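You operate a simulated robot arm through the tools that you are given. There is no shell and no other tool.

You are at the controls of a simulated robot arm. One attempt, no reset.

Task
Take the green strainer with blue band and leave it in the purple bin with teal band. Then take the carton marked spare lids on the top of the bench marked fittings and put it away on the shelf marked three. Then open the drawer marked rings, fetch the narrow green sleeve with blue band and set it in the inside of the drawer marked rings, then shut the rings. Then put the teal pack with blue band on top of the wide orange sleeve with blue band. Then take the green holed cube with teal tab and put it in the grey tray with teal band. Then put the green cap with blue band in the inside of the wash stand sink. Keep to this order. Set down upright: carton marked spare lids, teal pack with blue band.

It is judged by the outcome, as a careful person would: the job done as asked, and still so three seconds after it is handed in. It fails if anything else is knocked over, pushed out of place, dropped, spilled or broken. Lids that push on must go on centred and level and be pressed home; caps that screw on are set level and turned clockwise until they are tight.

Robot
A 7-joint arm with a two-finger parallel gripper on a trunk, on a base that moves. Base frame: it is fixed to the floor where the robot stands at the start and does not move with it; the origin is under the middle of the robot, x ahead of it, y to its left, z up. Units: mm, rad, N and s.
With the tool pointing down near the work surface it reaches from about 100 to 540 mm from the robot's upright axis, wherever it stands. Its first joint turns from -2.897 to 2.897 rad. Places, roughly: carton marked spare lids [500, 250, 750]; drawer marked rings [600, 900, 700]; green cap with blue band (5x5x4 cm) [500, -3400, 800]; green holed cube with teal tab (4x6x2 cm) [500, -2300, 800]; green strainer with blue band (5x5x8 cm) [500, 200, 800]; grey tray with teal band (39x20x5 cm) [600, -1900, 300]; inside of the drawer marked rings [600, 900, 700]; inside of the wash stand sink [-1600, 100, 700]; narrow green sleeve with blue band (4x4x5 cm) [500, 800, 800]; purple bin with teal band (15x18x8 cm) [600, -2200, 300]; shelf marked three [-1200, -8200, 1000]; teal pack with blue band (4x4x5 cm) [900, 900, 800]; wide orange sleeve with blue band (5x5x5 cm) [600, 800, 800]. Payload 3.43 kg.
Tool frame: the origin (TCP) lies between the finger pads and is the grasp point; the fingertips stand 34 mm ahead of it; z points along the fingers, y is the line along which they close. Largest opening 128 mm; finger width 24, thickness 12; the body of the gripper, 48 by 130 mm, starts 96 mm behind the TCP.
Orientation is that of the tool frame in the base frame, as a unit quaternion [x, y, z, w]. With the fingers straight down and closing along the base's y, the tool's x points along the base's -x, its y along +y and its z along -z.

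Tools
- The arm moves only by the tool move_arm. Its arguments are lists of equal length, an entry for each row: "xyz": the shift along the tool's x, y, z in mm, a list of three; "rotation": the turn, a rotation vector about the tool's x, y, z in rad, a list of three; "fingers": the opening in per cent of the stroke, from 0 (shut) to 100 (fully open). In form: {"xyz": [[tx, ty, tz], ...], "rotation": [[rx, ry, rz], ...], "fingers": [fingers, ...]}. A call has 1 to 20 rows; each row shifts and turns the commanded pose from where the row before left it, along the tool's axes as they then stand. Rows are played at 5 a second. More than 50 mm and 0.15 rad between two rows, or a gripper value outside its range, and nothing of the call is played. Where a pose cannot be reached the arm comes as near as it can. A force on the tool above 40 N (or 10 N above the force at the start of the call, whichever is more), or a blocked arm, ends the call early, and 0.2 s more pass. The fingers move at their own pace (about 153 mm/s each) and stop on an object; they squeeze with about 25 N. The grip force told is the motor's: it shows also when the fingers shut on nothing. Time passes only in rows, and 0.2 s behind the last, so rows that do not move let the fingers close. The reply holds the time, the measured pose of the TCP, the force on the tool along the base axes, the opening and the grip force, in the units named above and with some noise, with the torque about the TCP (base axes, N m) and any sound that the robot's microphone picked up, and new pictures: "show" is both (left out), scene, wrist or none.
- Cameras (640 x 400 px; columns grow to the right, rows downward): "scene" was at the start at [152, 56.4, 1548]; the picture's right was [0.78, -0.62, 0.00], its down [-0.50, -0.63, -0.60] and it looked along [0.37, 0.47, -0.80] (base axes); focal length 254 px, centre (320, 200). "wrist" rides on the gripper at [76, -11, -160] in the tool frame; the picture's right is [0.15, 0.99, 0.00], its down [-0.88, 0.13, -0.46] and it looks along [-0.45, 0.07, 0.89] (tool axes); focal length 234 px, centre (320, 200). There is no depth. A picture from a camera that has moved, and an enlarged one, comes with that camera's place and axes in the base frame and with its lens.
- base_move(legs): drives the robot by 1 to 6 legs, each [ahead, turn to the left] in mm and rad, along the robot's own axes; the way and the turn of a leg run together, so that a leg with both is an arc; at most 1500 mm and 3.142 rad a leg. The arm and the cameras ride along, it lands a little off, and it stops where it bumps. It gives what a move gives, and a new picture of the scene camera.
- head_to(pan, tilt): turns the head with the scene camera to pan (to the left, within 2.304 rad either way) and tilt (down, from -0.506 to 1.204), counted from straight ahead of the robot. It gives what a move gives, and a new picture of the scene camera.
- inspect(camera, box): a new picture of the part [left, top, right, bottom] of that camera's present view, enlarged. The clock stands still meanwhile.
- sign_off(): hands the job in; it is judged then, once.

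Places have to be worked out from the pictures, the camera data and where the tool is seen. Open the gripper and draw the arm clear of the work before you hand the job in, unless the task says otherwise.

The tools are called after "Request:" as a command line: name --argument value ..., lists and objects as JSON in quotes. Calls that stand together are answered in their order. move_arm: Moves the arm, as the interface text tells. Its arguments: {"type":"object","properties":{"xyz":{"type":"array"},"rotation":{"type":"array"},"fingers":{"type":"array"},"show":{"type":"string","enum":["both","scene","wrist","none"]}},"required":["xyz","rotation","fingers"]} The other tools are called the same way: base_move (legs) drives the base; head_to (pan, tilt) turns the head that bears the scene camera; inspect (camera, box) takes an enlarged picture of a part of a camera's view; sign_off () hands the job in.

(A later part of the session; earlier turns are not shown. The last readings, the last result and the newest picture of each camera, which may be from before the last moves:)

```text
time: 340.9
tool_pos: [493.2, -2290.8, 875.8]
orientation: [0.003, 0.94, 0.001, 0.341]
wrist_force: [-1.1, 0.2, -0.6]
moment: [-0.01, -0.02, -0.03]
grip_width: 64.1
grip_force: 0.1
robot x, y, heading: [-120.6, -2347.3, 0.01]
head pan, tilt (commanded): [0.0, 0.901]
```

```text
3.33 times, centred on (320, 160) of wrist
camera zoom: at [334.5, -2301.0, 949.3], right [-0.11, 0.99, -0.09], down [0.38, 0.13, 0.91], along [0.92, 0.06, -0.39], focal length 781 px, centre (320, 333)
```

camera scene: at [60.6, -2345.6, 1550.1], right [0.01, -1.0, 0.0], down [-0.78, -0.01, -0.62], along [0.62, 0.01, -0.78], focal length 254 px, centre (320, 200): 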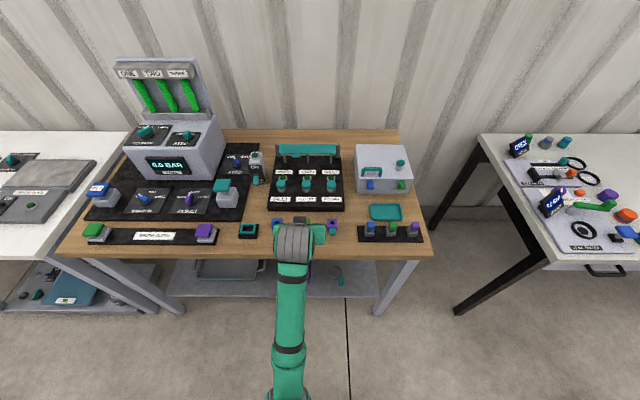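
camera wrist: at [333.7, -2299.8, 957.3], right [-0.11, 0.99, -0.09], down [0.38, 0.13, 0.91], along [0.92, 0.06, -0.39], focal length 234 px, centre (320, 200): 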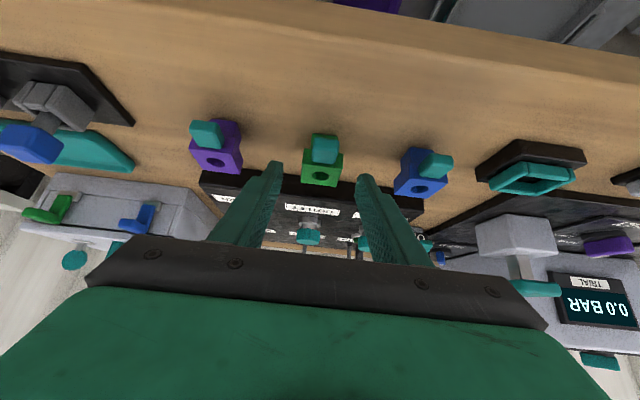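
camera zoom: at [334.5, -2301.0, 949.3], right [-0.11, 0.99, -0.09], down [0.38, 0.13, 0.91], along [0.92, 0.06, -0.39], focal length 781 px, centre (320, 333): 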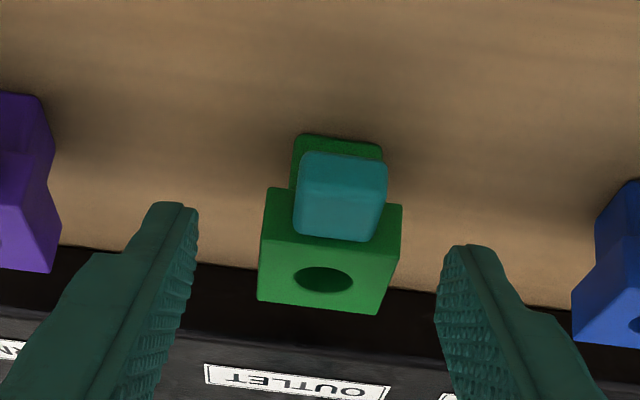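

No contact yet, but the pads now overlap the block's full side (lowest corner ≈842). This is low enough; I close the grip.

Request:
move_arm --xyz '[[0.64, 0, 0.77], [0, 0, 0], [0, 0, 0], [0, 0, 0], [0, 0, 0]]' --rotation '[[0, 0, 0], [0, 0, 0], [0, 0, 0], [0, 0, 0], [0, 0, 0]]' --fingers '[50, 36, 25, 12, 12]' --show "wrist"

Request:
inspect --camera "wrist" --box '[240, 100, 400, 220]'

```text
time: 342.1
tool_pos: [493.0, -2291.2, 874.2]
orientation: [0.002, 0.94, 0.001, 0.342]
wrist_force: [0.5, 0.1, -0.2]
moment: [-0.03, -0.02, 0.02]
grip_width: 32.7
grip_force: 24.9
robot x, y, heading: [-120.1, -2346.6, 0.009]
head pan, tilt (commanded): [0.0, 0.901]
camera wrist: at [334.4, -2301.6, 948.4], right [-0.11, 0.99, -0.09], down [0.38, 0.13, 0.91], along [0.92, 0.06, -0.39], focal length 234 px, centre (320, 200)
```

wrist: 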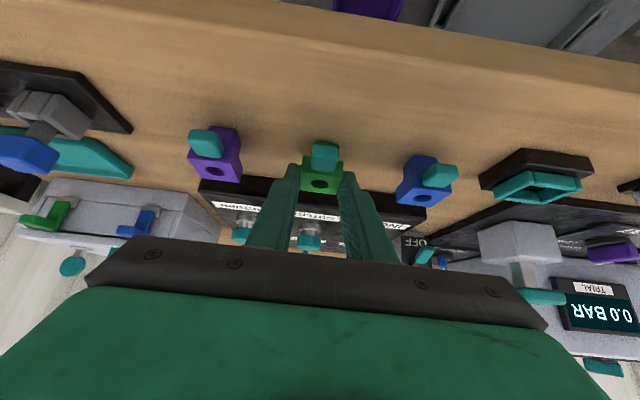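

```text
3.33 times, centred on (320, 160) of wrist
camera zoom: at [334.4, -2301.6, 948.4], right [-0.11, 0.99, -0.09], down [0.38, 0.13, 0.91], along [0.92, 0.06, -0.39], focal length 781 px, centre (320, 333)
```

zoom: 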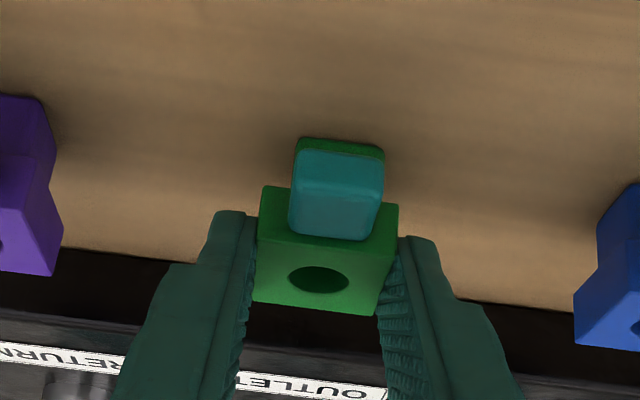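

The block is gripped at 32.7 mm. I lift it 80 mm and check that it stays level.

Request:
move_arm --xyz '[[-12.8, 0, -15.3], [-19, 0, -23], [-19, 0, -23]]' --rotation '[[0, 0, 0], [0, 0, 0], [0, 0, 0]]' --fingers '[12, 12, 12]' --show "wrist"

Request:
inspect --camera "wrist" --box '[240, 100, 400, 220]'

```text
time: 342.9
tool_pos: [492.0, -2292.0, 956.8]
orientation: [0.003, 0.94, 0.0, 0.341]
wrist_force: [0.3, 0.7, 0.3]
moment: [0.0, 0.0, -0.03]
grip_width: 32.4
grip_force: 25.2
robot x, y, heading: [-119.1, -2345.5, 0.007]
head pan, tilt (commanded): [0.0, 0.901]
camera wrist: at [332.9, -2302.9, 1030.1], right [-0.11, 0.99, -0.09], down [0.38, 0.13, 0.92], along [0.92, 0.06, -0.39], focal length 234 px, centre (320, 200)
```

wrist: 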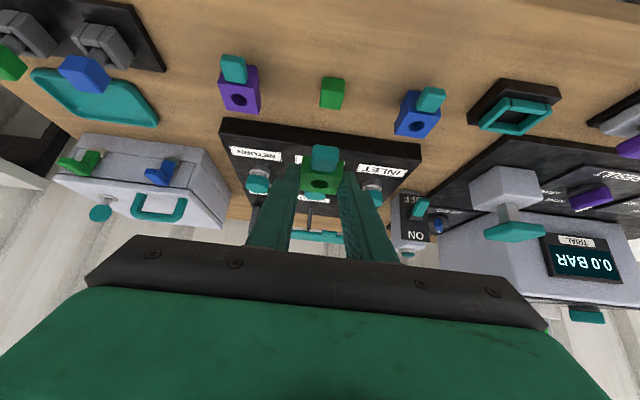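

```text
3.33 times, centred on (320, 160) of wrist
camera zoom: at [332.9, -2302.9, 1030.1], right [-0.11, 0.99, -0.09], down [0.38, 0.13, 0.92], along [0.92, 0.06, -0.39], focal length 781 px, centre (320, 333)
```

zoom: 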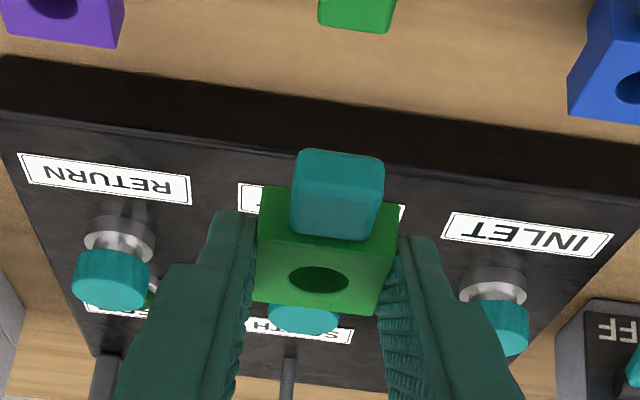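

I hold the holed cube with its teal tab; the small green block underneath was its stand. Now I retract a little, back off and drive along to the tray.

Request:
move_arm --xyz '[[-2.9, 0, -26.9], [-2.9, 0, -26.9]]' --rotation '[[0, 0, 0], [0, 0, 0]]' --fingers '[12, 12]' --show "none"

Request:
base_move --legs '[[-90, 0], [0, 1.571], [420, 0]]'

```text
time: 343.5
tool_pos: [462.9, -2288.8, 1001.1]
orientation: [0.001, 0.94, 0.0, 0.342]
wrist_force: [0.2, 4.0, 0.3]
moment: [-0.3, -0.08, -0.28]
grip_width: 32.4
grip_force: 25.1
robot x, y, heading: [-122.2, -2346.8, 0.013]
head pan, tilt (commanded): [0.0, 0.901]
```

```text
time: 351.2
tool_pos: [-299.2, -1342.4, 999.8]
orientation: [0.672, -0.657, -0.245, -0.237]
wrist_force: [-0.8, -0.3, 0.2]
moment: [-0.01, 0.0, 0.02]
grip_width: 32.6
grip_force: 24.7
robot x, y, heading: [-224.5, -1928.2, 1.614]
head pan, tilt (commanded): [0.0, 0.901]
camera scene: at [-232.3, -1744.7, 1550.0], right [1.0, 0.04, 0.0], down [0.03, -0.78, -0.62], along [-0.03, 0.62, -0.78], focal length 254 px, centre (320, 200)
```

scene: 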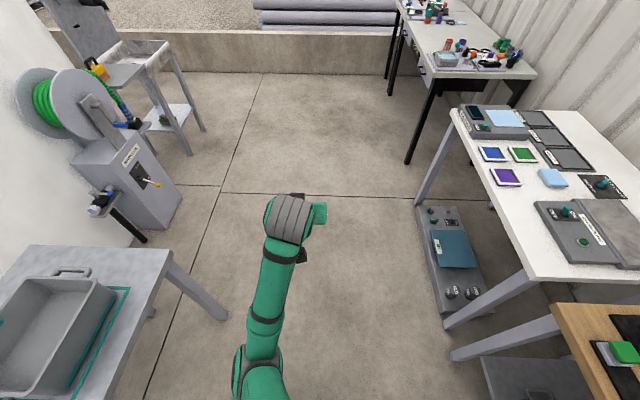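

I'm level with the tray. I turn to face the bench and look at the tray.

Request:
base_move --legs '[[0, -1.614]]'

Request:
head_to --pan 0.0 --tilt 0.85

Request:
inspect --camera "scene" --box '[200, 180, 440, 330]'

```text
time: 356.2
tool_pos: [360.3, -1903.0, 1000.3]
orientation: [0.032, 0.939, -0.01, 0.342]
wrist_force: [-0.3, -0.2, 0.6]
moment: [0.01, 0.01, 0.04]
grip_width: 32.7
grip_force: 24.9
robot x, y, heading: [-225.4, -1926.1, -0.047]
head pan, tilt (commanded): [0.0, 0.901]
camera scene: at [-44.5, -1933.8, 1550.0], right [-0.05, -1.0, 0.0], down [-0.78, 0.04, -0.62], along [0.62, -0.03, -0.78], focal length 254 px, centre (320, 200)
```

scene: 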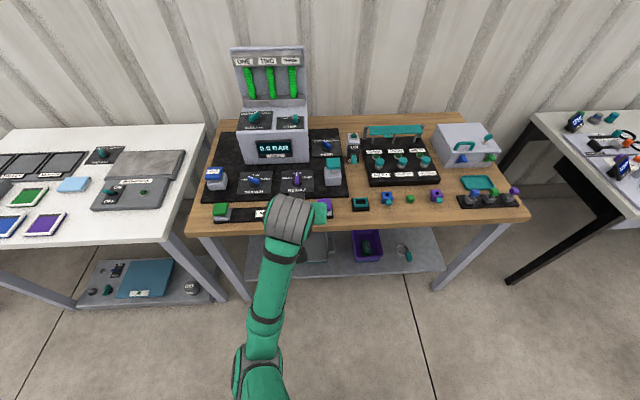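

```text
time: 356.8
tool_pos: [359.4, -1902.5, 999.3]
orientation: [0.032, 0.939, -0.01, 0.341]
wrist_force: [0.6, -0.5, -0.4]
moment: [0.02, 0.0, 0.01]
grip_width: 32.7
grip_force: 24.9
robot x, y, heading: [-224.5, -1924.2, -0.052]
head pan, tilt (commanded): [0.0, 0.85]
camera scene: at [-41.8, -1933.9, 1553.9], right [-0.05, -1.0, 0.0], down [-0.75, 0.04, -0.66], along [0.66, -0.03, -0.75], focal length 254 px, centre (320, 200)
```

scene: 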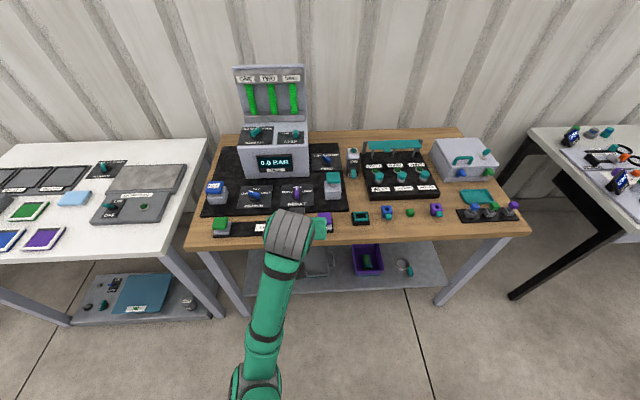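

```text
2.67 times, centred on (320, 255) of scene
camera zoom: at [-41.8, -1933.9, 1553.9], right [-0.05, -1.0, 0.0], down [-0.75, 0.04, -0.66], along [0.66, -0.03, -0.75], focal length 676 px, centre (320, 53)
```

zoom: 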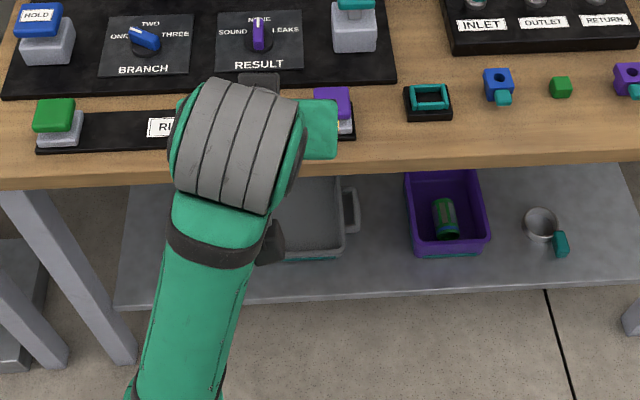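

I square up the heading, then lower the cube in the free space in front of the bench in two stages.

Request:
base_move --legs '[[0, 0.05]]'

Request:
move_arm --xyz '[[36.6, 0, 21.5], [36.6, 0, 21.5], [36.6, 0, 21.5], [36.6, 0, 21.5], [36.6, 0, 21.5], [36.6, 0, 21.5], [36.6, 0, 21.5]]' --rotation '[[0, 0, 0], [0, 0, 0], [0, 0, 0], [0, 0, 0], [0, 0, 0], [0, 0, 0], [0, 0, 0]]' --fingers '[12, 12, 12, 12, 12, 12, 12]'

```text
time: 357.6
tool_pos: [357.9, -1872.9, 1000.8]
orientation: [0.008, 0.94, -0.002, 0.342]
wrist_force: [0.2, 0.0, -0.7]
moment: [0.0, -0.03, 0.02]
grip_width: 32.3
grip_force: 24.5
robot x, y, heading: [-228.9, -1923.8, -0.001]
head pan, tilt (commanded): [0.0, 0.85]
camera scene: at [-41.6, -1924.7, 1553.9], right [0.0, -1.0, 0.0], down [-0.75, 0.0, -0.66], along [0.66, 0.0, -0.75], focal length 254 px, centre (320, 200)
```

scene: 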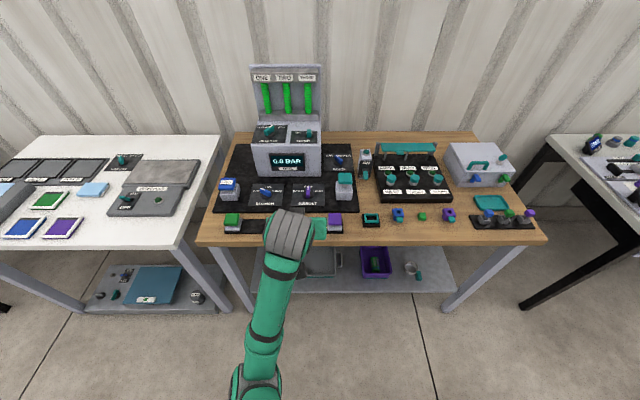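

```text
time: 359.2
tool_pos: [257.8, -1871.3, 722.6]
orientation: [0.008, 0.94, -0.001, 0.341]
wrist_force: [1.0, -0.3, 0.1]
moment: [0.04, 0.01, 0.01]
grip_width: 32.6
grip_force: 25.0
robot x, y, heading: [-227.5, -1923.3, -0.002]
head pan, tilt (commanded): [0.0, 0.85]
camera scene: at [-41.6, -1924.8, 1553.9], right [0.0, -1.0, 0.0], down [-0.75, 0.0, -0.66], along [0.66, 0.0, -0.75], focal length 254 px, centre (320, 200)
camera wrist: at [97.5, -1880.6, 795.9], right [-0.1, 0.99, -0.09], down [0.38, 0.12, 0.92], along [0.92, 0.05, -0.39], focal length 234 px, centre (320, 200)
```

scene: 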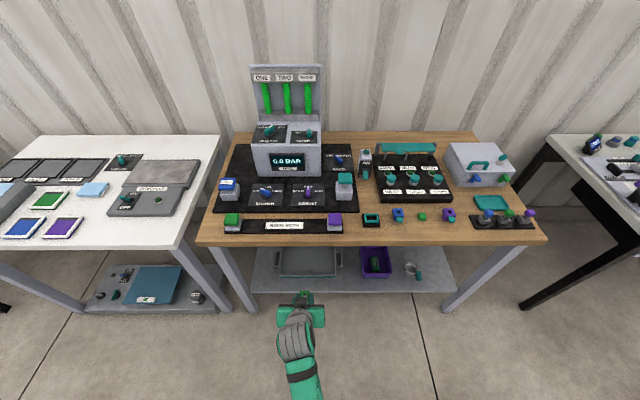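
wrist: 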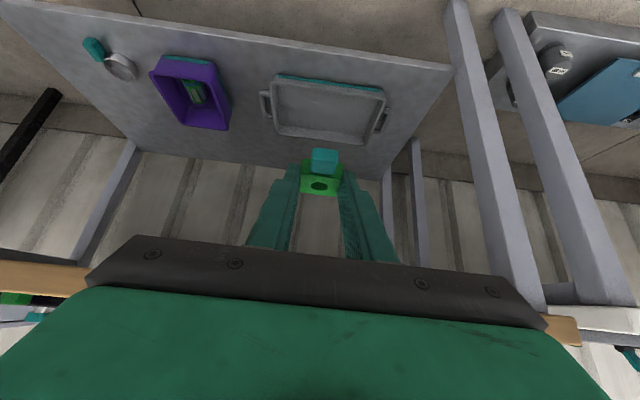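

Good: the tray is straight ahead below the bench. I lower to z≈430.

Request:
move_arm --xyz '[[25.4, 0, 32.7], [25.4, 0, 32.7], [25.4, 0, 32.7], [25.4, 0, 32.7], [25.4, 0, 32.7], [25.4, 0, 32.7], [25.4, 0, 32.7]]' --rotation '[[0, 0, 0], [0, 0, 0], [0, 0, 0], [0, 0, 0], [0, 0, 0], [0, 0, 0], [0, 0, 0]]' --fingers '[12, 12, 12, 12, 12, 12, 12]'

Request:
inspect --camera "scene" --box '[230, 220, 410, 330]'

```text
time: 360.8
tool_pos: [268.2, -1869.1, 431.4]
orientation: [0.007, 0.94, -0.001, 0.341]
wrist_force: [0.8, 0.2, -0.5]
moment: [0.01, 0.0, 0.01]
grip_width: 32.7
grip_force: 25.3
robot x, y, heading: [-226.0, -1929.1, 0.006]
head pan, tilt (commanded): [0.0, 0.85]
camera scene: at [-41.6, -1924.8, 1554.0], right [0.0, -1.0, 0.0], down [-0.75, 0.0, -0.66], along [0.66, 0.0, -0.75], focal length 254 px, centre (320, 200)
camera wrist: at [108.8, -1877.7, 505.0], right [-0.1, 0.99, -0.09], down [0.39, 0.12, 0.91], along [0.92, 0.05, -0.39], focal length 234 px, centre (320, 200)
```

scene: 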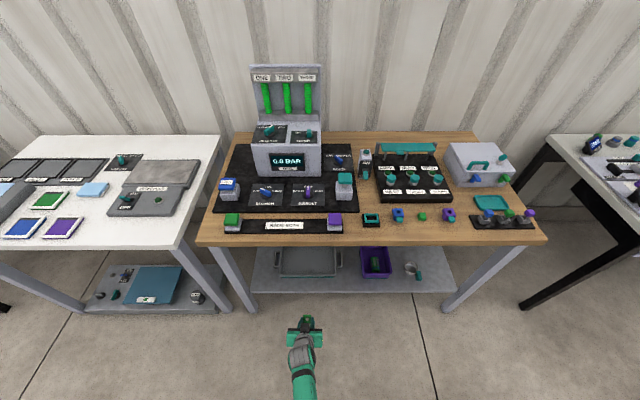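
wrist: 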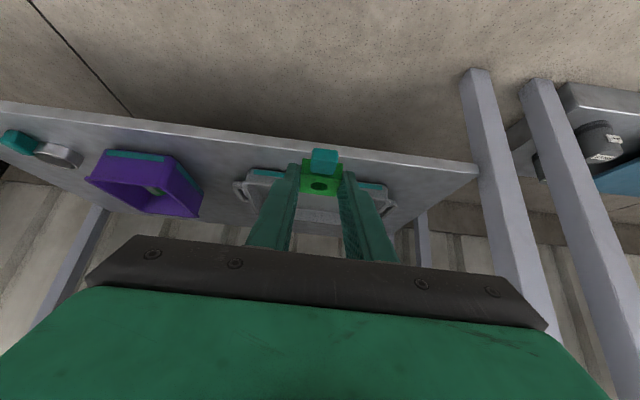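

```text
3.56 times, centred on (320, 275) of scene
camera zoom: at [-41.6, -1924.8, 1554.0], right [0.0, -1.0, 0.0], down [-0.75, 0.0, -0.66], along [0.66, 0.0, -0.75], focal length 902 px, centre (320, -67)
```

zoom: 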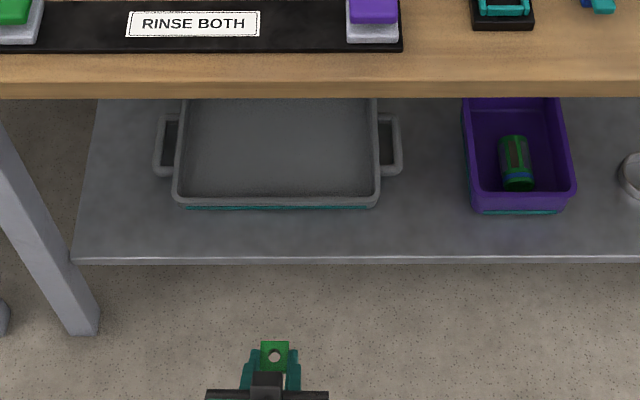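

The tray's rim front is at x≈538 and its middle at y≈−1864. I drive forward under the bench in two legs.

Request:
base_move --legs '[[200, 0]]'

Request:
base_move --legs '[[135, 0]]'

Request:
inspect --camera "wrist" --box '[0, 0, 640, 400]'

```text
time: 362.4
tool_pos: [462.6, -1873.4, 430.6]
orientation: [0.011, 0.94, -0.002, 0.341]
wrist_force: [0.5, 0.1, -0.5]
moment: [-0.02, -0.02, -0.02]
grip_width: 32.5
grip_force: 24.8
robot x, y, heading: [-29.9, -1926.1, -0.006]
head pan, tilt (commanded): [0.0, 0.85]
camera scene: at [151.9, -1926.8, 1554.0], right [-0.01, -1.0, 0.0], down [-0.75, 0.01, -0.66], along [0.66, 0.0, -0.75], focal length 254 px, centre (320, 200)
```

scene: 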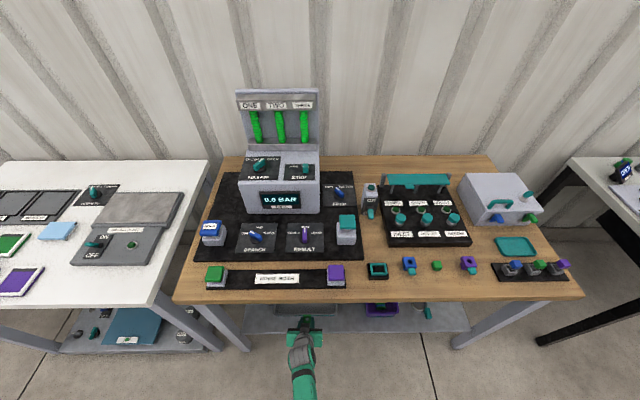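

```text
time: 363.7
tool_pos: [596.9, -1874.1, 431.9]
orientation: [0.011, 0.94, -0.002, 0.342]
wrist_force: [-0.1, -0.5, -0.3]
moment: [-0.01, 0.02, 0.0]
grip_width: 32.5
grip_force: 25.3
robot x, y, heading: [101.7, -1922.5, -0.004]
head pan, tilt (commanded): [0.0, 0.85]
camera scene: at [286.0, -1927.7, 1554.0], right [-0.01, -1.0, 0.0], down [-0.75, 0.01, -0.66], along [0.66, 0.0, -0.75], focal length 254 px, centre (320, 200)
```

scene: 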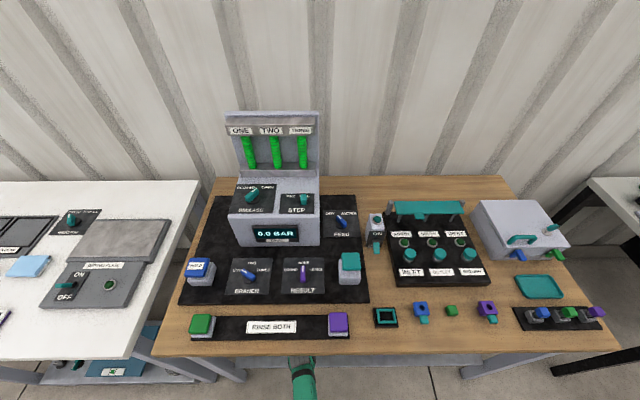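

```text
1.00 times, centred on (320, 200) of wrist (not enlarged: the box is as wide or as high as the picture)
camera zoom: at [437.0, -1881.6, 505.6], right [-0.09, 0.99, -0.09], down [0.39, 0.12, 0.91], along [0.92, 0.05, -0.39], focal length 234 px, centre (320, 200)
```

zoom: 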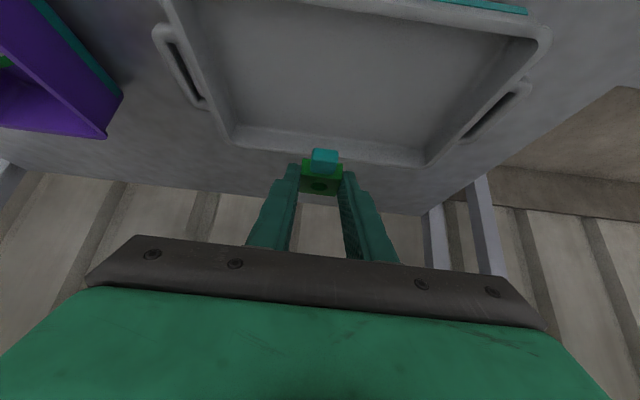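

The cube is over the tray with ample room. I lower about 115 mm with a slight forward move, then go down in small steps.

Request:
move_arm --xyz '[[21.5, 1.7, 32], [21.5, 1.7, 32], [21.5, 1.7, 32], [0, 0, 0]]' --rotation '[[0, 0, 0], [0, 0, 0], [0, 0, 0], [0, 0, 0]]' --fingers '[12, 12, 12, 12]' --show "wrist"

```text
time: 364.7
tool_pos: [606.8, -1869.2, 318.0]
orientation: [0.011, 0.94, -0.003, 0.342]
wrist_force: [-0.7, 0.7, 0.3]
moment: [-0.01, 0.0, -0.02]
grip_width: 32.7
grip_force: 25.3
robot x, y, heading: [100.8, -1922.6, -0.006]
head pan, tilt (commanded): [0.0, 0.85]
camera wrist: at [447.4, -1877.5, 392.0], right [-0.09, 0.99, -0.09], down [0.39, 0.12, 0.91], along [0.92, 0.05, -0.39], focal length 234 px, centre (320, 200)
```

wrist: 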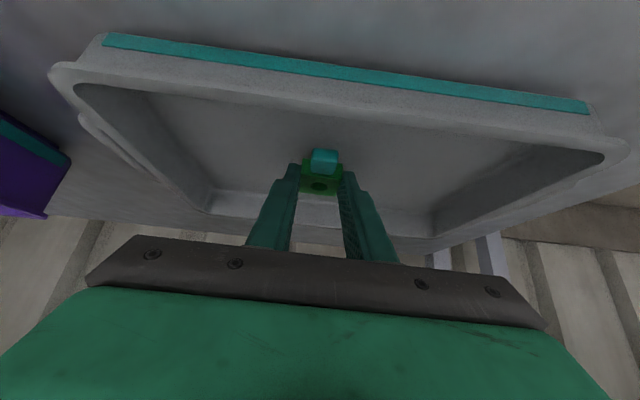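

Inside the tray's walls now. I lower in small steps until it touches the floor.

Request:
move_arm --xyz '[[3.2, 0, 3.8], [3.2, 0, 3.8], [0, 0, 0]]' --rotation '[[0, 0, 0], [0, 0, 0], [0, 0, 0]]' --fingers '[12, 12, 12]' --show "none"

Request:
move_arm --xyz '[[1.28, 0, 1.53], [1.28, 0, 1.53], [0, 0, 0]]' --rotation '[[0, 0, 0], [0, 0, 0], [0, 0, 0]]' --fingers '[12, 12, 12]' --show "none"

Request:
move_arm --xyz '[[1.28, 0, 1.53], [0, 0, 0]]' --rotation '[[0, 0, 0], [0, 0, 0]]' --fingers '[12, 12]' --show "wrist"

```text
time: 365.5
tool_pos: [609.2, -1867.7, 309.8]
orientation: [0.011, 0.94, -0.003, 0.341]
wrist_force: [0.4, 0.3, -0.5]
moment: [0.05, 0.03, 0.01]
grip_width: 32.6
grip_force: 25.4
robot x, y, heading: [104.9, -1924.7, -0.007]
head pan, tilt (commanded): [0.0, 0.85]
```

```text
time: 366.3
tool_pos: [608.1, -1867.9, 305.1]
orientation: [0.01, 0.94, -0.002, 0.342]
wrist_force: [-3.7, 0.8, 16.0]
moment: [-0.15, -0.09, -0.03]
grip_width: 32.7
grip_force: 24.6
robot x, y, heading: [101.2, -1923.7, -0.006]
head pan, tilt (commanded): [0.0, 0.85]
```

```text
time: 366.6
tool_pos: [609.3, -1868.7, 303.6]
orientation: [0.01, 0.939, -0.003, 0.343]
wrist_force: [0.4, 0.5, 6.6]
moment: [-0.09, -0.1, 0.09]
grip_width: 32.6
grip_force: 25.3
robot x, y, heading: [100.1, -1926.2, -0.004]
head pan, tilt (commanded): [0.0, 0.85]
stopped in row 1: the force on the tool passed its limit at 46 N (the readings are from after the stop); the commanded pose is now the measured one
camera wrist: at [450.6, -1876.1, 377.8], right [-0.09, 0.99, -0.09], down [0.38, 0.12, 0.92], along [0.92, 0.05, -0.39], focal length 234 px, centre (320, 200)
```

wrist: 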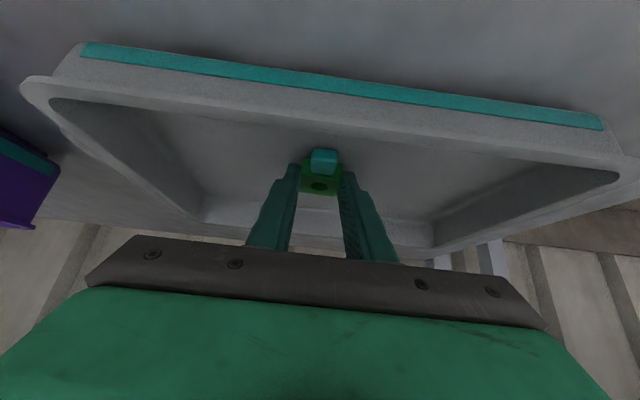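

The cube rests on the tray floor. I open the fingers.

Request:
move_arm --xyz '[[-0.4, 0, -0.5], [0, 0, 0], [0, 0, 0], [0, 0, 0], [0, 0, 0]]' --rotation '[[0, 0, 0], [0, 0, 0], [0, 0, 0], [0, 0, 0], [0, 0, 0]]' --fingers '[24, 28, 36, 46, 50]' --show "wrist"

Request:
inspect --camera "wrist" --box '[220, 80, 440, 240]'

```text
time: 367.8
tool_pos: [610.4, -1867.9, 304.1]
orientation: [0.009, 0.939, -0.002, 0.343]
wrist_force: [0.1, 2.4, 6.8]
moment: [-0.1, -0.08, 0.03]
grip_width: 62.3
grip_force: 0.2
robot x, y, heading: [102.2, -1927.9, -0.012]
head pan, tilt (commanded): [0.0, 0.85]
camera wrist: at [449.8, -1876.1, 378.0], right [-0.09, 0.99, -0.09], down [0.38, 0.12, 0.92], along [0.92, 0.05, -0.39], focal length 234 px, centre (320, 200)
```

wrist: 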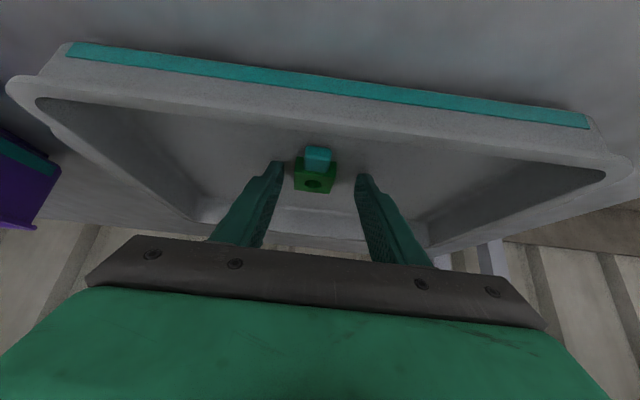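

```text
2.50 times, centred on (330, 160) of wrist
camera zoom: at [449.8, -1876.1, 378.0], right [-0.09, 0.99, -0.09], down [0.38, 0.12, 0.92], along [0.92, 0.05, -0.39], focal length 585 px, centre (295, 300)
```

zoom: 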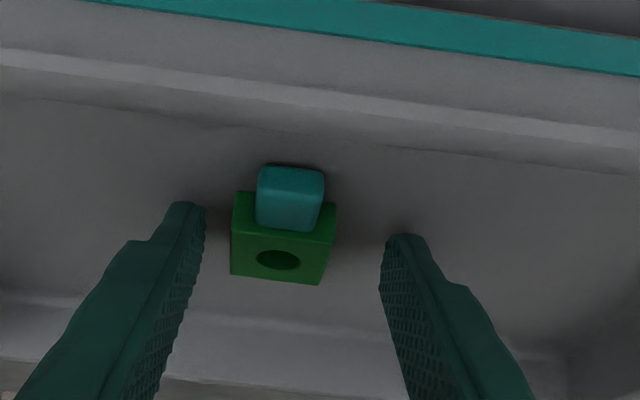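

The cube rests level in the tray. I raise straight up and back out from under the bench.

Request:
move_arm --xyz '[[-6.4, 0, -7.7], [-22, 0, -26.5], [-24.6, 0, -29.4], [-24.6, 0, -29.4]]' --rotation '[[0, 0, 0], [0, 0, 0], [0, 0, 0], [0, 0, 0]]' --fingers '[50, 50, 50, 50]' --show "wrist"

Request:
base_move --legs '[[-325, 0]]'

Request:
inspect --camera "scene" --box '[200, 200, 440, 340]'

```text
time: 368.8
tool_pos: [611.3, -1868.0, 421.1]
orientation: [0.01, 0.94, -0.002, 0.342]
wrist_force: [-0.4, 0.0, 0.6]
moment: [0.0, 0.01, 0.02]
grip_width: 64.0
grip_force: 0.1
robot x, y, heading: [103.9, -1922.2, -0.007]
head pan, tilt (commanded): [0.0, 0.85]
camera wrist: at [451.3, -1875.6, 496.1], right [-0.09, 0.99, -0.09], down [0.38, 0.12, 0.92], along [0.92, 0.05, -0.39], focal length 234 px, centre (320, 200)
```

wrist: 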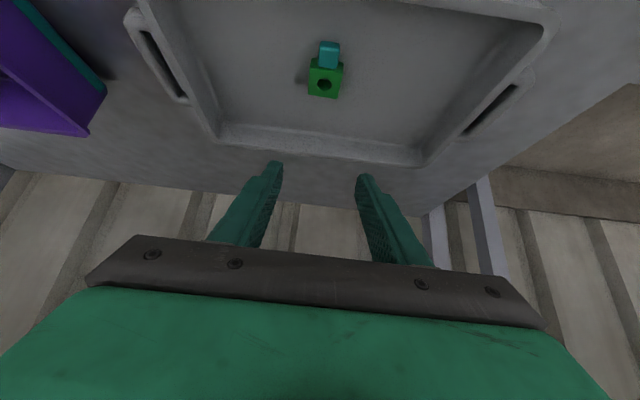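

```text
time: 370.9
tool_pos: [299.8, -1863.9, 422.1]
orientation: [0.007, 0.94, -0.001, 0.342]
wrist_force: [0.1, 0.5, 0.5]
moment: [-0.02, 0.01, -0.03]
grip_width: 63.9
grip_force: 0.1
robot x, y, heading: [-213.1, -1926.1, 0.0]
head pan, tilt (commanded): [0.0, 0.85]
camera scene: at [-25.3, -1925.3, 1554.0], right [0.0, -1.0, 0.0], down [-0.75, 0.0, -0.66], along [0.66, 0.0, -0.75], focal length 254 px, centre (320, 200)
```

scene: 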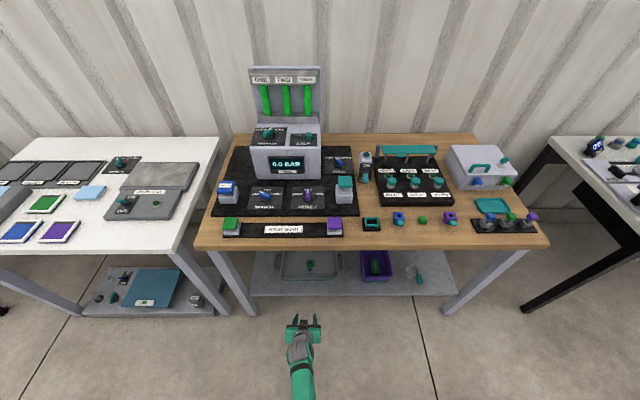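

```text
2.67 times, centred on (320, 270) of scene
camera zoom: at [-25.3, -1925.3, 1554.0], right [0.0, -1.0, 0.0], down [-0.75, 0.0, -0.66], along [0.66, 0.0, -0.75], focal length 676 px, centre (320, 13)
```

zoom: 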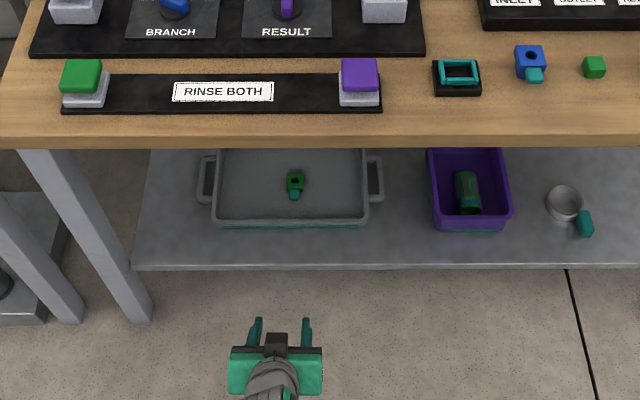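

Step 5 is done: the cube is in the tray and the strainer still in the bin. I raise the arm back to a travel pose with the tool straight down.

Request:
move_arm --xyz '[[-25.4, 0, -32.7], [-25.4, 0, -32.7], [-25.4, 0, -32.7], [-25.4, 0, -32.7], [-25.4, 0, -32.7], [-25.4, 0, -32.7], [-25.4, 0, -32.7], [-35.4, 0, -23.4], [-35.4, 0, -23.4], [-35.4, 0, -23.4], [-35.4, 0, -23.4], [-35.4, 0, -23.4], [-35.4, 0, -23.4], [-35.4, 0, -23.4]]' --rotation '[[0, 0, 0], [0, 0, 0], [0, 0, 0], [0, 0, 0], [0, 0, 0], [0, 0, 0], [0, 0, 0], [0, 0, 0], [0, 0, 0], [0, 0, 0], [0, 0, 0], [0, 0, 0], [0, 0, 0], [0, 0, 0]]' --fingers '[50, 50, 50, 50, 50, 50, 50, 50, 50, 50, 50, 50, 50, 50]' --show "none"

Request:
move_arm --xyz '[[16.8, 0, -14.1], [18.5, 0, -12], [20, 0, -9.5], [21, 0, -6.9], [21.7, 0, -4.3], [22, 0, -1.5]]' --rotation '[[0, 0.1163, 0], [0, 0.1163, 0], [0, 0.1163, 0], [0, 0.1163, 0], [0, 0.1163, 0], [0, 0.1163, 0]]' --fingers '[60, 60, 60, 60, 60, 60]'

```text
time: 374.1
tool_pos: [386.0, -1929.6, 1016.8]
orientation: [0.046, 0.931, -0.041, 0.36]
wrist_force: [-0.2, -0.5, 0.3]
moment: [-0.04, 0.02, -0.02]
grip_width: 64.2
grip_force: 0.1
robot x, y, heading: [-207.5, -1925.2, 0.001]
head pan, tilt (commanded): [0.0, 0.85]
stopped in row 14: the arm was blocked; the commanded pose is now the measured one
```

```text
time: 375.5
tool_pos: [251.6, -1914.6, 1005.6]
orientation: [0.057, 0.998, -0.024, 0.019]
wrist_force: [-0.6, -1.0, -0.2]
moment: [-0.02, -0.01, -0.01]
grip_width: 76.7
grip_force: 0.1
robot x, y, heading: [-208.4, -1923.9, -0.004]
head pan, tilt (commanded): [0.0, 0.85]
camera scene: at [-25.4, -1925.3, 1553.9], right [0.0, -1.0, 0.0], down [-0.75, 0.0, -0.66], along [0.66, 0.0, -0.75], focal length 254 px, centre (320, 200)
camera wrist: at [173.1, -1909.2, 1163.4], right [-0.03, 1.0, -0.05], down [0.87, 0.05, 0.48], along [0.49, -0.03, -0.87], focal length 234 px, centre (320, 200)
```

scene: 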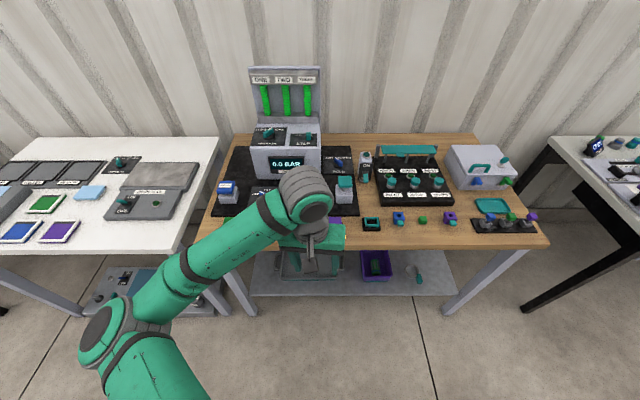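
wrist: 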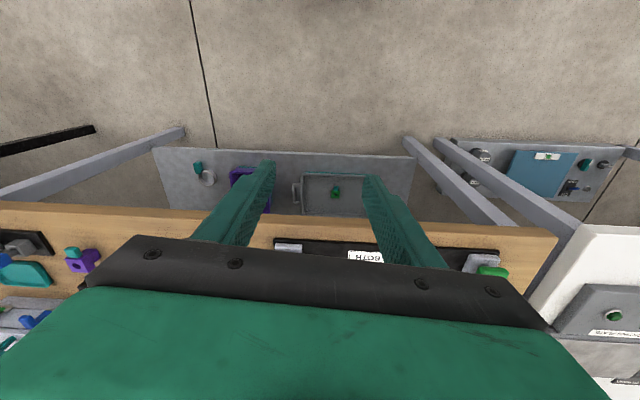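

A brief block shifted the arm sideways, but nothing on the bench looks disturbed. I correct the tool to exactly vertical, then drive toward the third bench.

Request:
move_arm --xyz '[[0, 0, 0], [0, 0, 0]]' --rotation '[[-0.0457, 0.0407, 0], [0, 0, -0.115]]' --fingers '[60, 60]' --show "none"

Request:
base_move --legs '[[0, -1.571], [1430, 0]]'

Request:
head_to --pan 1.2 --tilt 0.8

```text
time: 376.1
tool_pos: [255.3, -1913.9, 1006.3]
orientation: [-0.002, 1.0, 0.0, 0.0]
wrist_force: [-0.7, -0.5, 0.5]
moment: [0.03, 0.02, 0.0]
grip_width: 76.9
grip_force: 0.1
robot x, y, heading: [-210.9, -1922.3, -0.001]
head pan, tilt (commanded): [0.0, 0.85]
```

```text
time: 387.5
tool_pos: [-203.3, -3806.5, 1005.9]
orientation: [0.706, 0.709, 0.0, 0.0]
wrist_force: [0.0, 0.3, 0.0]
moment: [-0.01, 0.0, -0.03]
grip_width: 76.9
grip_force: 0.1
robot x, y, heading: [-213.2, -3342.0, -1.569]
head pan, tilt (commanded): [0.0, 0.85]
camera scene: at [-211.3, -3527.2, 1553.9], right [-1.0, 0.0, 0.0], down [0.0, 0.75, -0.66], along [0.0, -0.66, -0.75], focal length 254 px, centre (320, 200)
```

scene: 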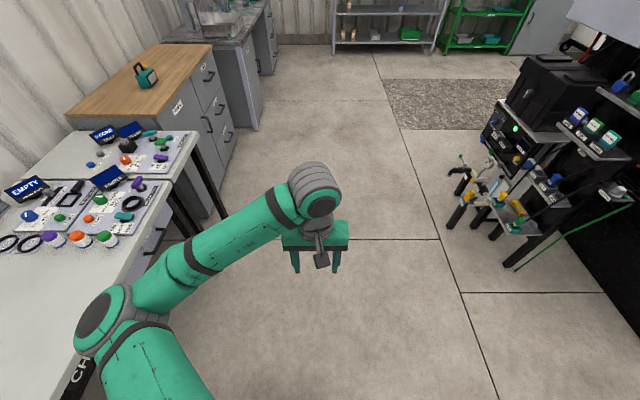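

```text
time: 388.9
tool_pos: [-202.4, -3807.2, 1005.6]
orientation: [0.705, 0.709, 0.0, 0.0]
wrist_force: [-0.9, 0.2, 0.1]
moment: [0.0, 0.06, -0.01]
grip_width: 77.0
grip_force: 0.0
robot x, y, heading: [-209.4, -3343.8, -1.576]
head pan, tilt (commanded): [1.201, 0.799]
camera scene: at [-136.2, -3478.2, 1557.9], right [-0.36, -0.93, 0.0], down [-0.67, 0.26, -0.7], along [0.65, -0.25, -0.72], focal length 254 px, centre (320, 200)
```

scene: 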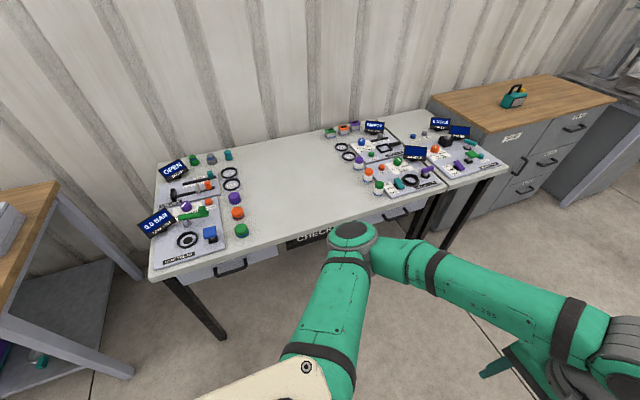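

I zoom in on both groups of caps on this bench.

Request:
inspect --camera "scene" --box '[140, 130, 300, 280]'

Request:
inspect --camera "scene" --box '[310, 110, 500, 230]'

```text
2.67 times, centred on (220, 205) of scene
camera zoom: at [-136.2, -3478.2, 1557.9], right [-0.36, -0.93, 0.0], down [-0.67, 0.26, -0.7], along [0.65, -0.25, -0.72], focal length 676 px, centre (587, 187)
```

zoom: 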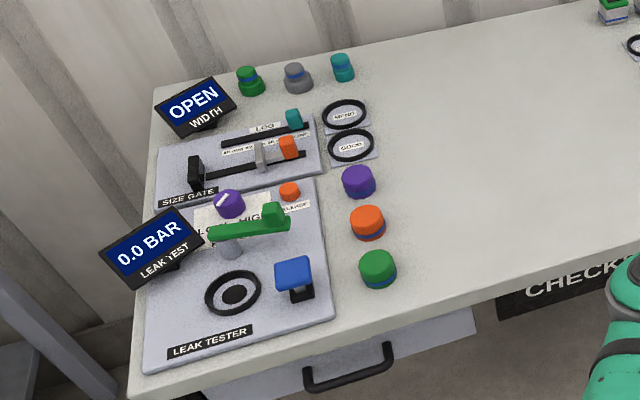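

```text
3.33 times, centred on (405, 170) of scene
camera zoom: at [-136.2, -3478.2, 1557.9], right [-0.36, -0.93, 0.0], down [-0.67, 0.26, -0.7], along [0.65, -0.25, -0.72], focal length 845 px, centre (37, 300)
```

zoom: 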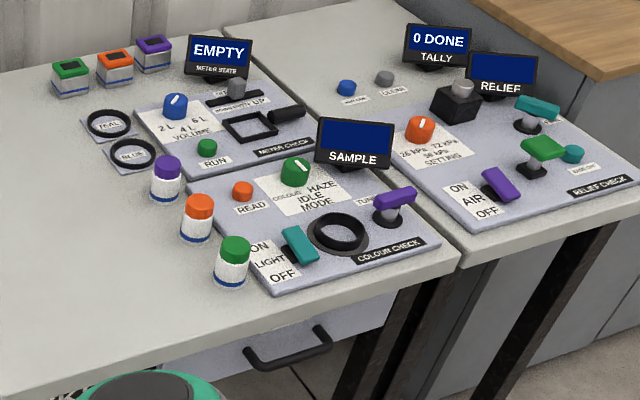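

The green cap with blue band stands at about (490, −3422). I move forward 85 mm and turn to face it.

Request:
base_move --legs '[[80, 0], [0, 1.574]]'

Request:
head_to --pan 0.0 --tilt 0.8

Request:
inspect --camera "wrist" --box '[0, 0, 640, 400]'

```text
time: 394.3
tool_pos: [251.1, -3415.3, 1006.3]
orientation: [0.0, 1.0, 0.0, 0.0]
wrist_force: [0.6, 0.2, 0.2]
moment: [0.0, 0.02, 0.03]
grip_width: 76.9
grip_force: 0.1
robot x, y, heading: [-213.5, -3422.4, -0.004]
head pan, tilt (commanded): [1.201, 0.799]
camera scene: at [-77.3, -3349.6, 1558.0], right [0.93, -0.36, 0.0], down [-0.26, -0.67, -0.7], along [0.25, 0.65, -0.72], focal length 254 px, centre (320, 200)
```

scene: 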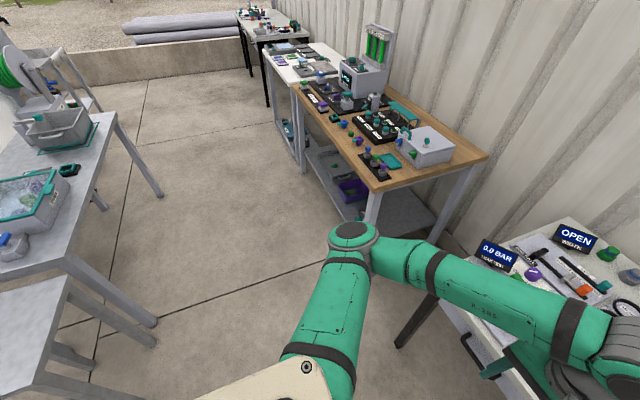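

```text
time: 395.7
tool_pos: [252.3, -3414.7, 1006.8]
orientation: [0.001, 1.0, 0.0, -0.001]
wrist_force: [-0.5, -0.5, -0.2]
moment: [-0.01, 0.0, 0.02]
grip_width: 76.7
grip_force: 0.0
robot x, y, heading: [-216.8, -3421.7, -0.001]
head pan, tilt (commanded): [0.0, 0.799]
camera scene: at [-25.9, -3424.8, 1558.0], right [0.0, -1.0, 0.0], down [-0.72, 0.0, -0.7], along [0.7, 0.0, -0.72], focal length 254 px, centre (320, 200)
```

scene: 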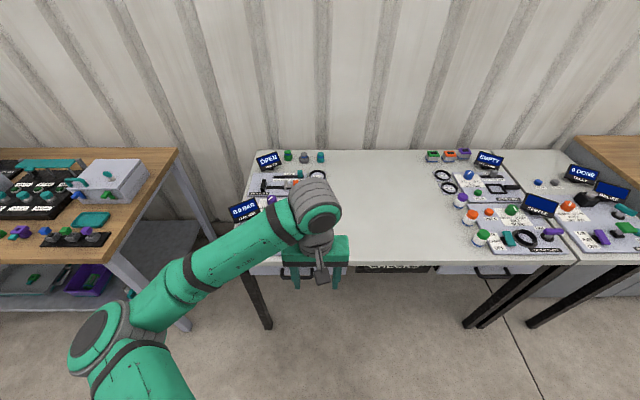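

```text
1.00 times, centred on (320, 200) of wrist (not enlarged: the box is as wide or as high as the picture)
camera zoom: at [177.2, -3425.9, 1166.2], right [-0.14, 0.99, 0.0], down [0.88, 0.13, 0.46], along [0.45, 0.07, -0.89], focal length 234 px, centre (320, 200)
```

zoom: 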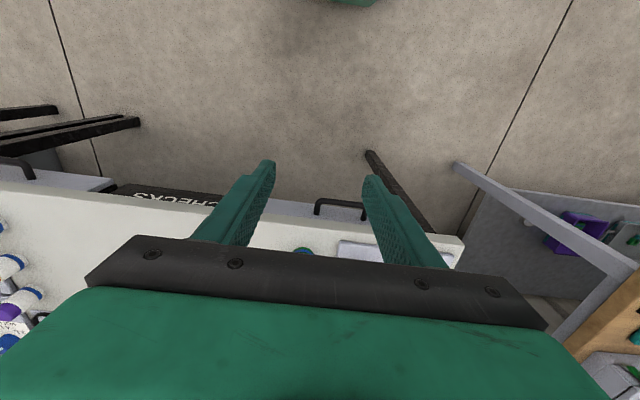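

I drive forward 175 mm so the tool approaches the cap.

Request:
base_move --legs '[[175, 0]]'

Request:
inspect --camera "wrist" --box '[200, 80, 440, 240]'

Request:
inspect --camera "scene" --box '[220, 190, 420, 330]'

```text
time: 397.2
tool_pos: [432.0, -3414.1, 1006.0]
orientation: [0.001, 1.0, -0.001, 0.0]
wrist_force: [0.4, -0.8, -1.0]
moment: [0.0, -0.01, 0.01]
grip_width: 76.7
grip_force: 0.1
robot x, y, heading: [-30.2, -3422.8, -0.0]
head pan, tilt (commanded): [0.0, 0.799]
camera scene: at [154.7, -3425.1, 1558.0], right [0.0, -1.0, 0.0], down [-0.72, 0.0, -0.7], along [0.7, 0.0, -0.72], focal length 254 px, centre (320, 200)
```

scene: 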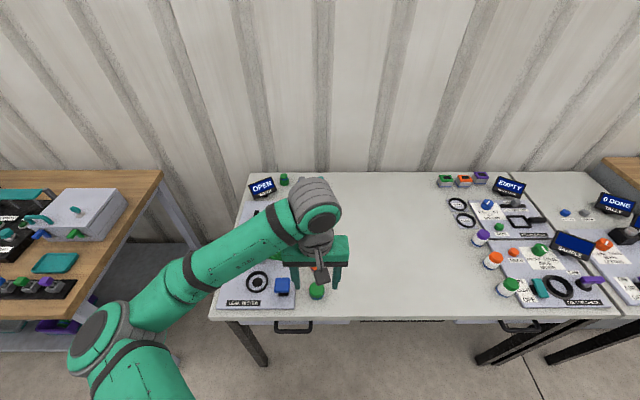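

```text
2.50 times, centred on (320, 160) of wrist
camera zoom: at [357.8, -3426.1, 1166.2], right [-0.15, 0.99, 0.0], down [0.88, 0.13, 0.46], along [0.45, 0.07, -0.89], focal length 585 px, centre (320, 300)
```

zoom: 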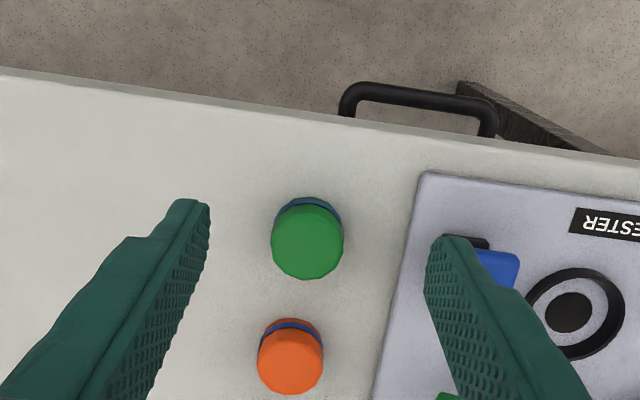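

```text
2.86 times, centred on (320, 260) of scene
camera zoom: at [154.7, -3425.1, 1558.0], right [0.0, -1.0, 0.0], down [-0.72, 0.0, -0.7], along [0.7, 0.0, -0.72], focal length 724 px, centre (320, 29)
```

zoom: 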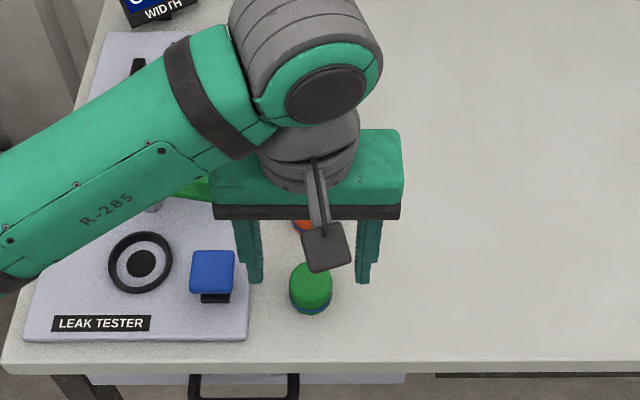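

Cap top centre is at (488, −3415, 835). I move over it with the fingers at 66 mm and then check.

Request:
move_arm --xyz '[[-14, 0, 27], [-14, 0, 27], [-14, 0, 27], [-14, -1, 27], [0, 0, 0]]' --rotation '[[0, 0, 0], [0, 0, 0], [0, 0, 0], [0, 0, 0], [0, 0, 0]]' --fingers '[54, 54, 54, 54, 54]'

Request:
inspect --camera "wrist" --box '[220, 80, 420, 240]'

```text
time: 398.4
tool_pos: [488.8, -3414.6, 898.5]
orientation: [0.001, 1.0, 0.0, 0.001]
wrist_force: [0.6, 0.1, -0.1]
moment: [0.0, 0.0, 0.01]
grip_width: 69.2
grip_force: 0.1
robot x, y, heading: [-27.9, -3423.4, -0.007]
head pan, tilt (commanded): [0.0, 0.799]
camera scene: at [154.7, -3425.1, 1558.0], right [0.0, -1.0, 0.0], down [-0.72, 0.0, -0.7], along [0.7, 0.0, -0.72], focal length 254 px, centre (320, 200)
camera wrist: at [413.4, -3426.5, 1057.4], right [-0.15, 0.99, 0.0], down [0.88, 0.13, 0.46], along [0.45, 0.07, -0.89], focal length 234 px, centre (320, 200)
```

scene: 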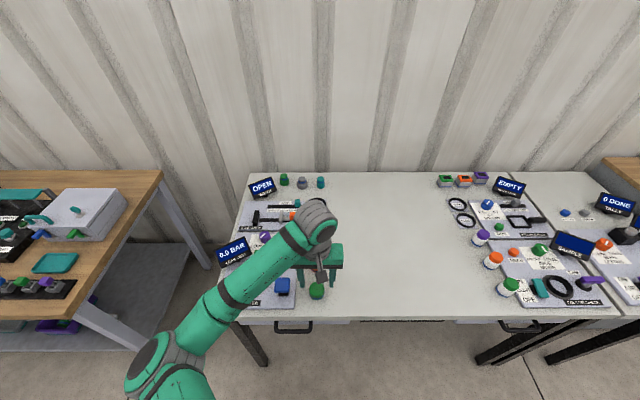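
wrist: 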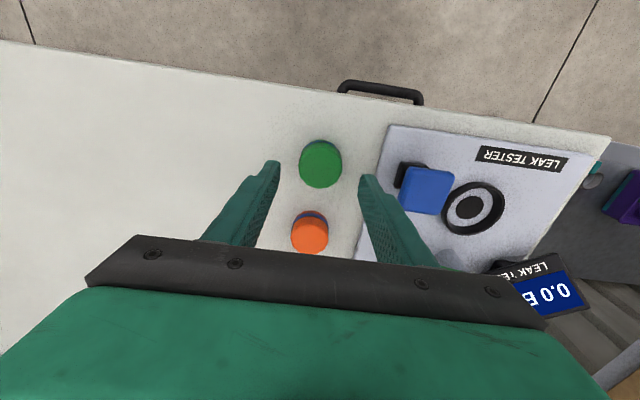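

```text
2.50 times, centred on (320, 160) of wrist
camera zoom: at [413.4, -3426.5, 1057.4], right [-0.15, 0.99, 0.0], down [0.88, 0.13, 0.46], along [0.45, 0.07, -0.89], focal length 585 px, centre (320, 300)
```

zoom: 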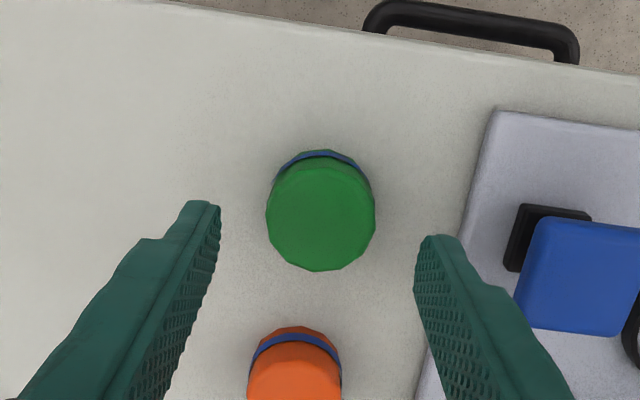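

Perfectly aligned. I descend to TCP z≈838 and close on the cap.

Request:
move_arm --xyz '[[0, 0, 30], [0, 0, 30], [0, 0, 0], [0, 0, 0], [0, 0, 0]]' --rotation '[[0, 0, 0], [0, 0, 0], [0, 0, 0], [0, 0, 0], [0, 0, 0]]' --fingers '[54, 54, 25, 20, 20]' --show "wrist"

```text
time: 399.6
tool_pos: [489.7, -3415.3, 837.3]
orientation: [0.001, 1.0, 0.0, 0.0]
wrist_force: [-0.1, -1.1, -0.4]
moment: [-0.04, -0.02, 0.01]
grip_width: 44.6
grip_force: 25.5
robot x, y, heading: [-35.2, -3420.9, 0.002]
head pan, tilt (commanded): [0.0, 0.799]
camera wrist: at [413.8, -3426.7, 997.0], right [-0.15, 0.99, 0.0], down [0.88, 0.13, 0.46], along [0.45, 0.07, -0.89], focal length 234 px, centre (320, 200)
```

wrist: 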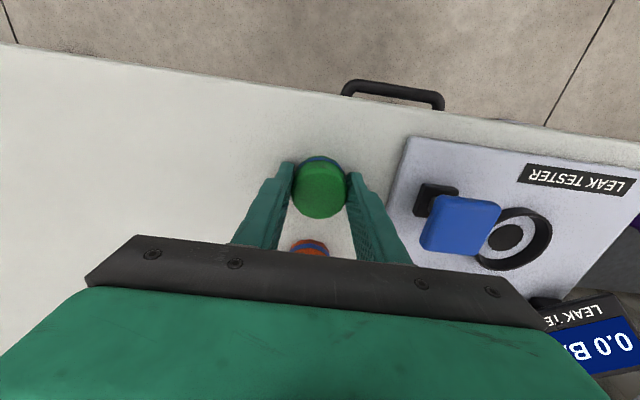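

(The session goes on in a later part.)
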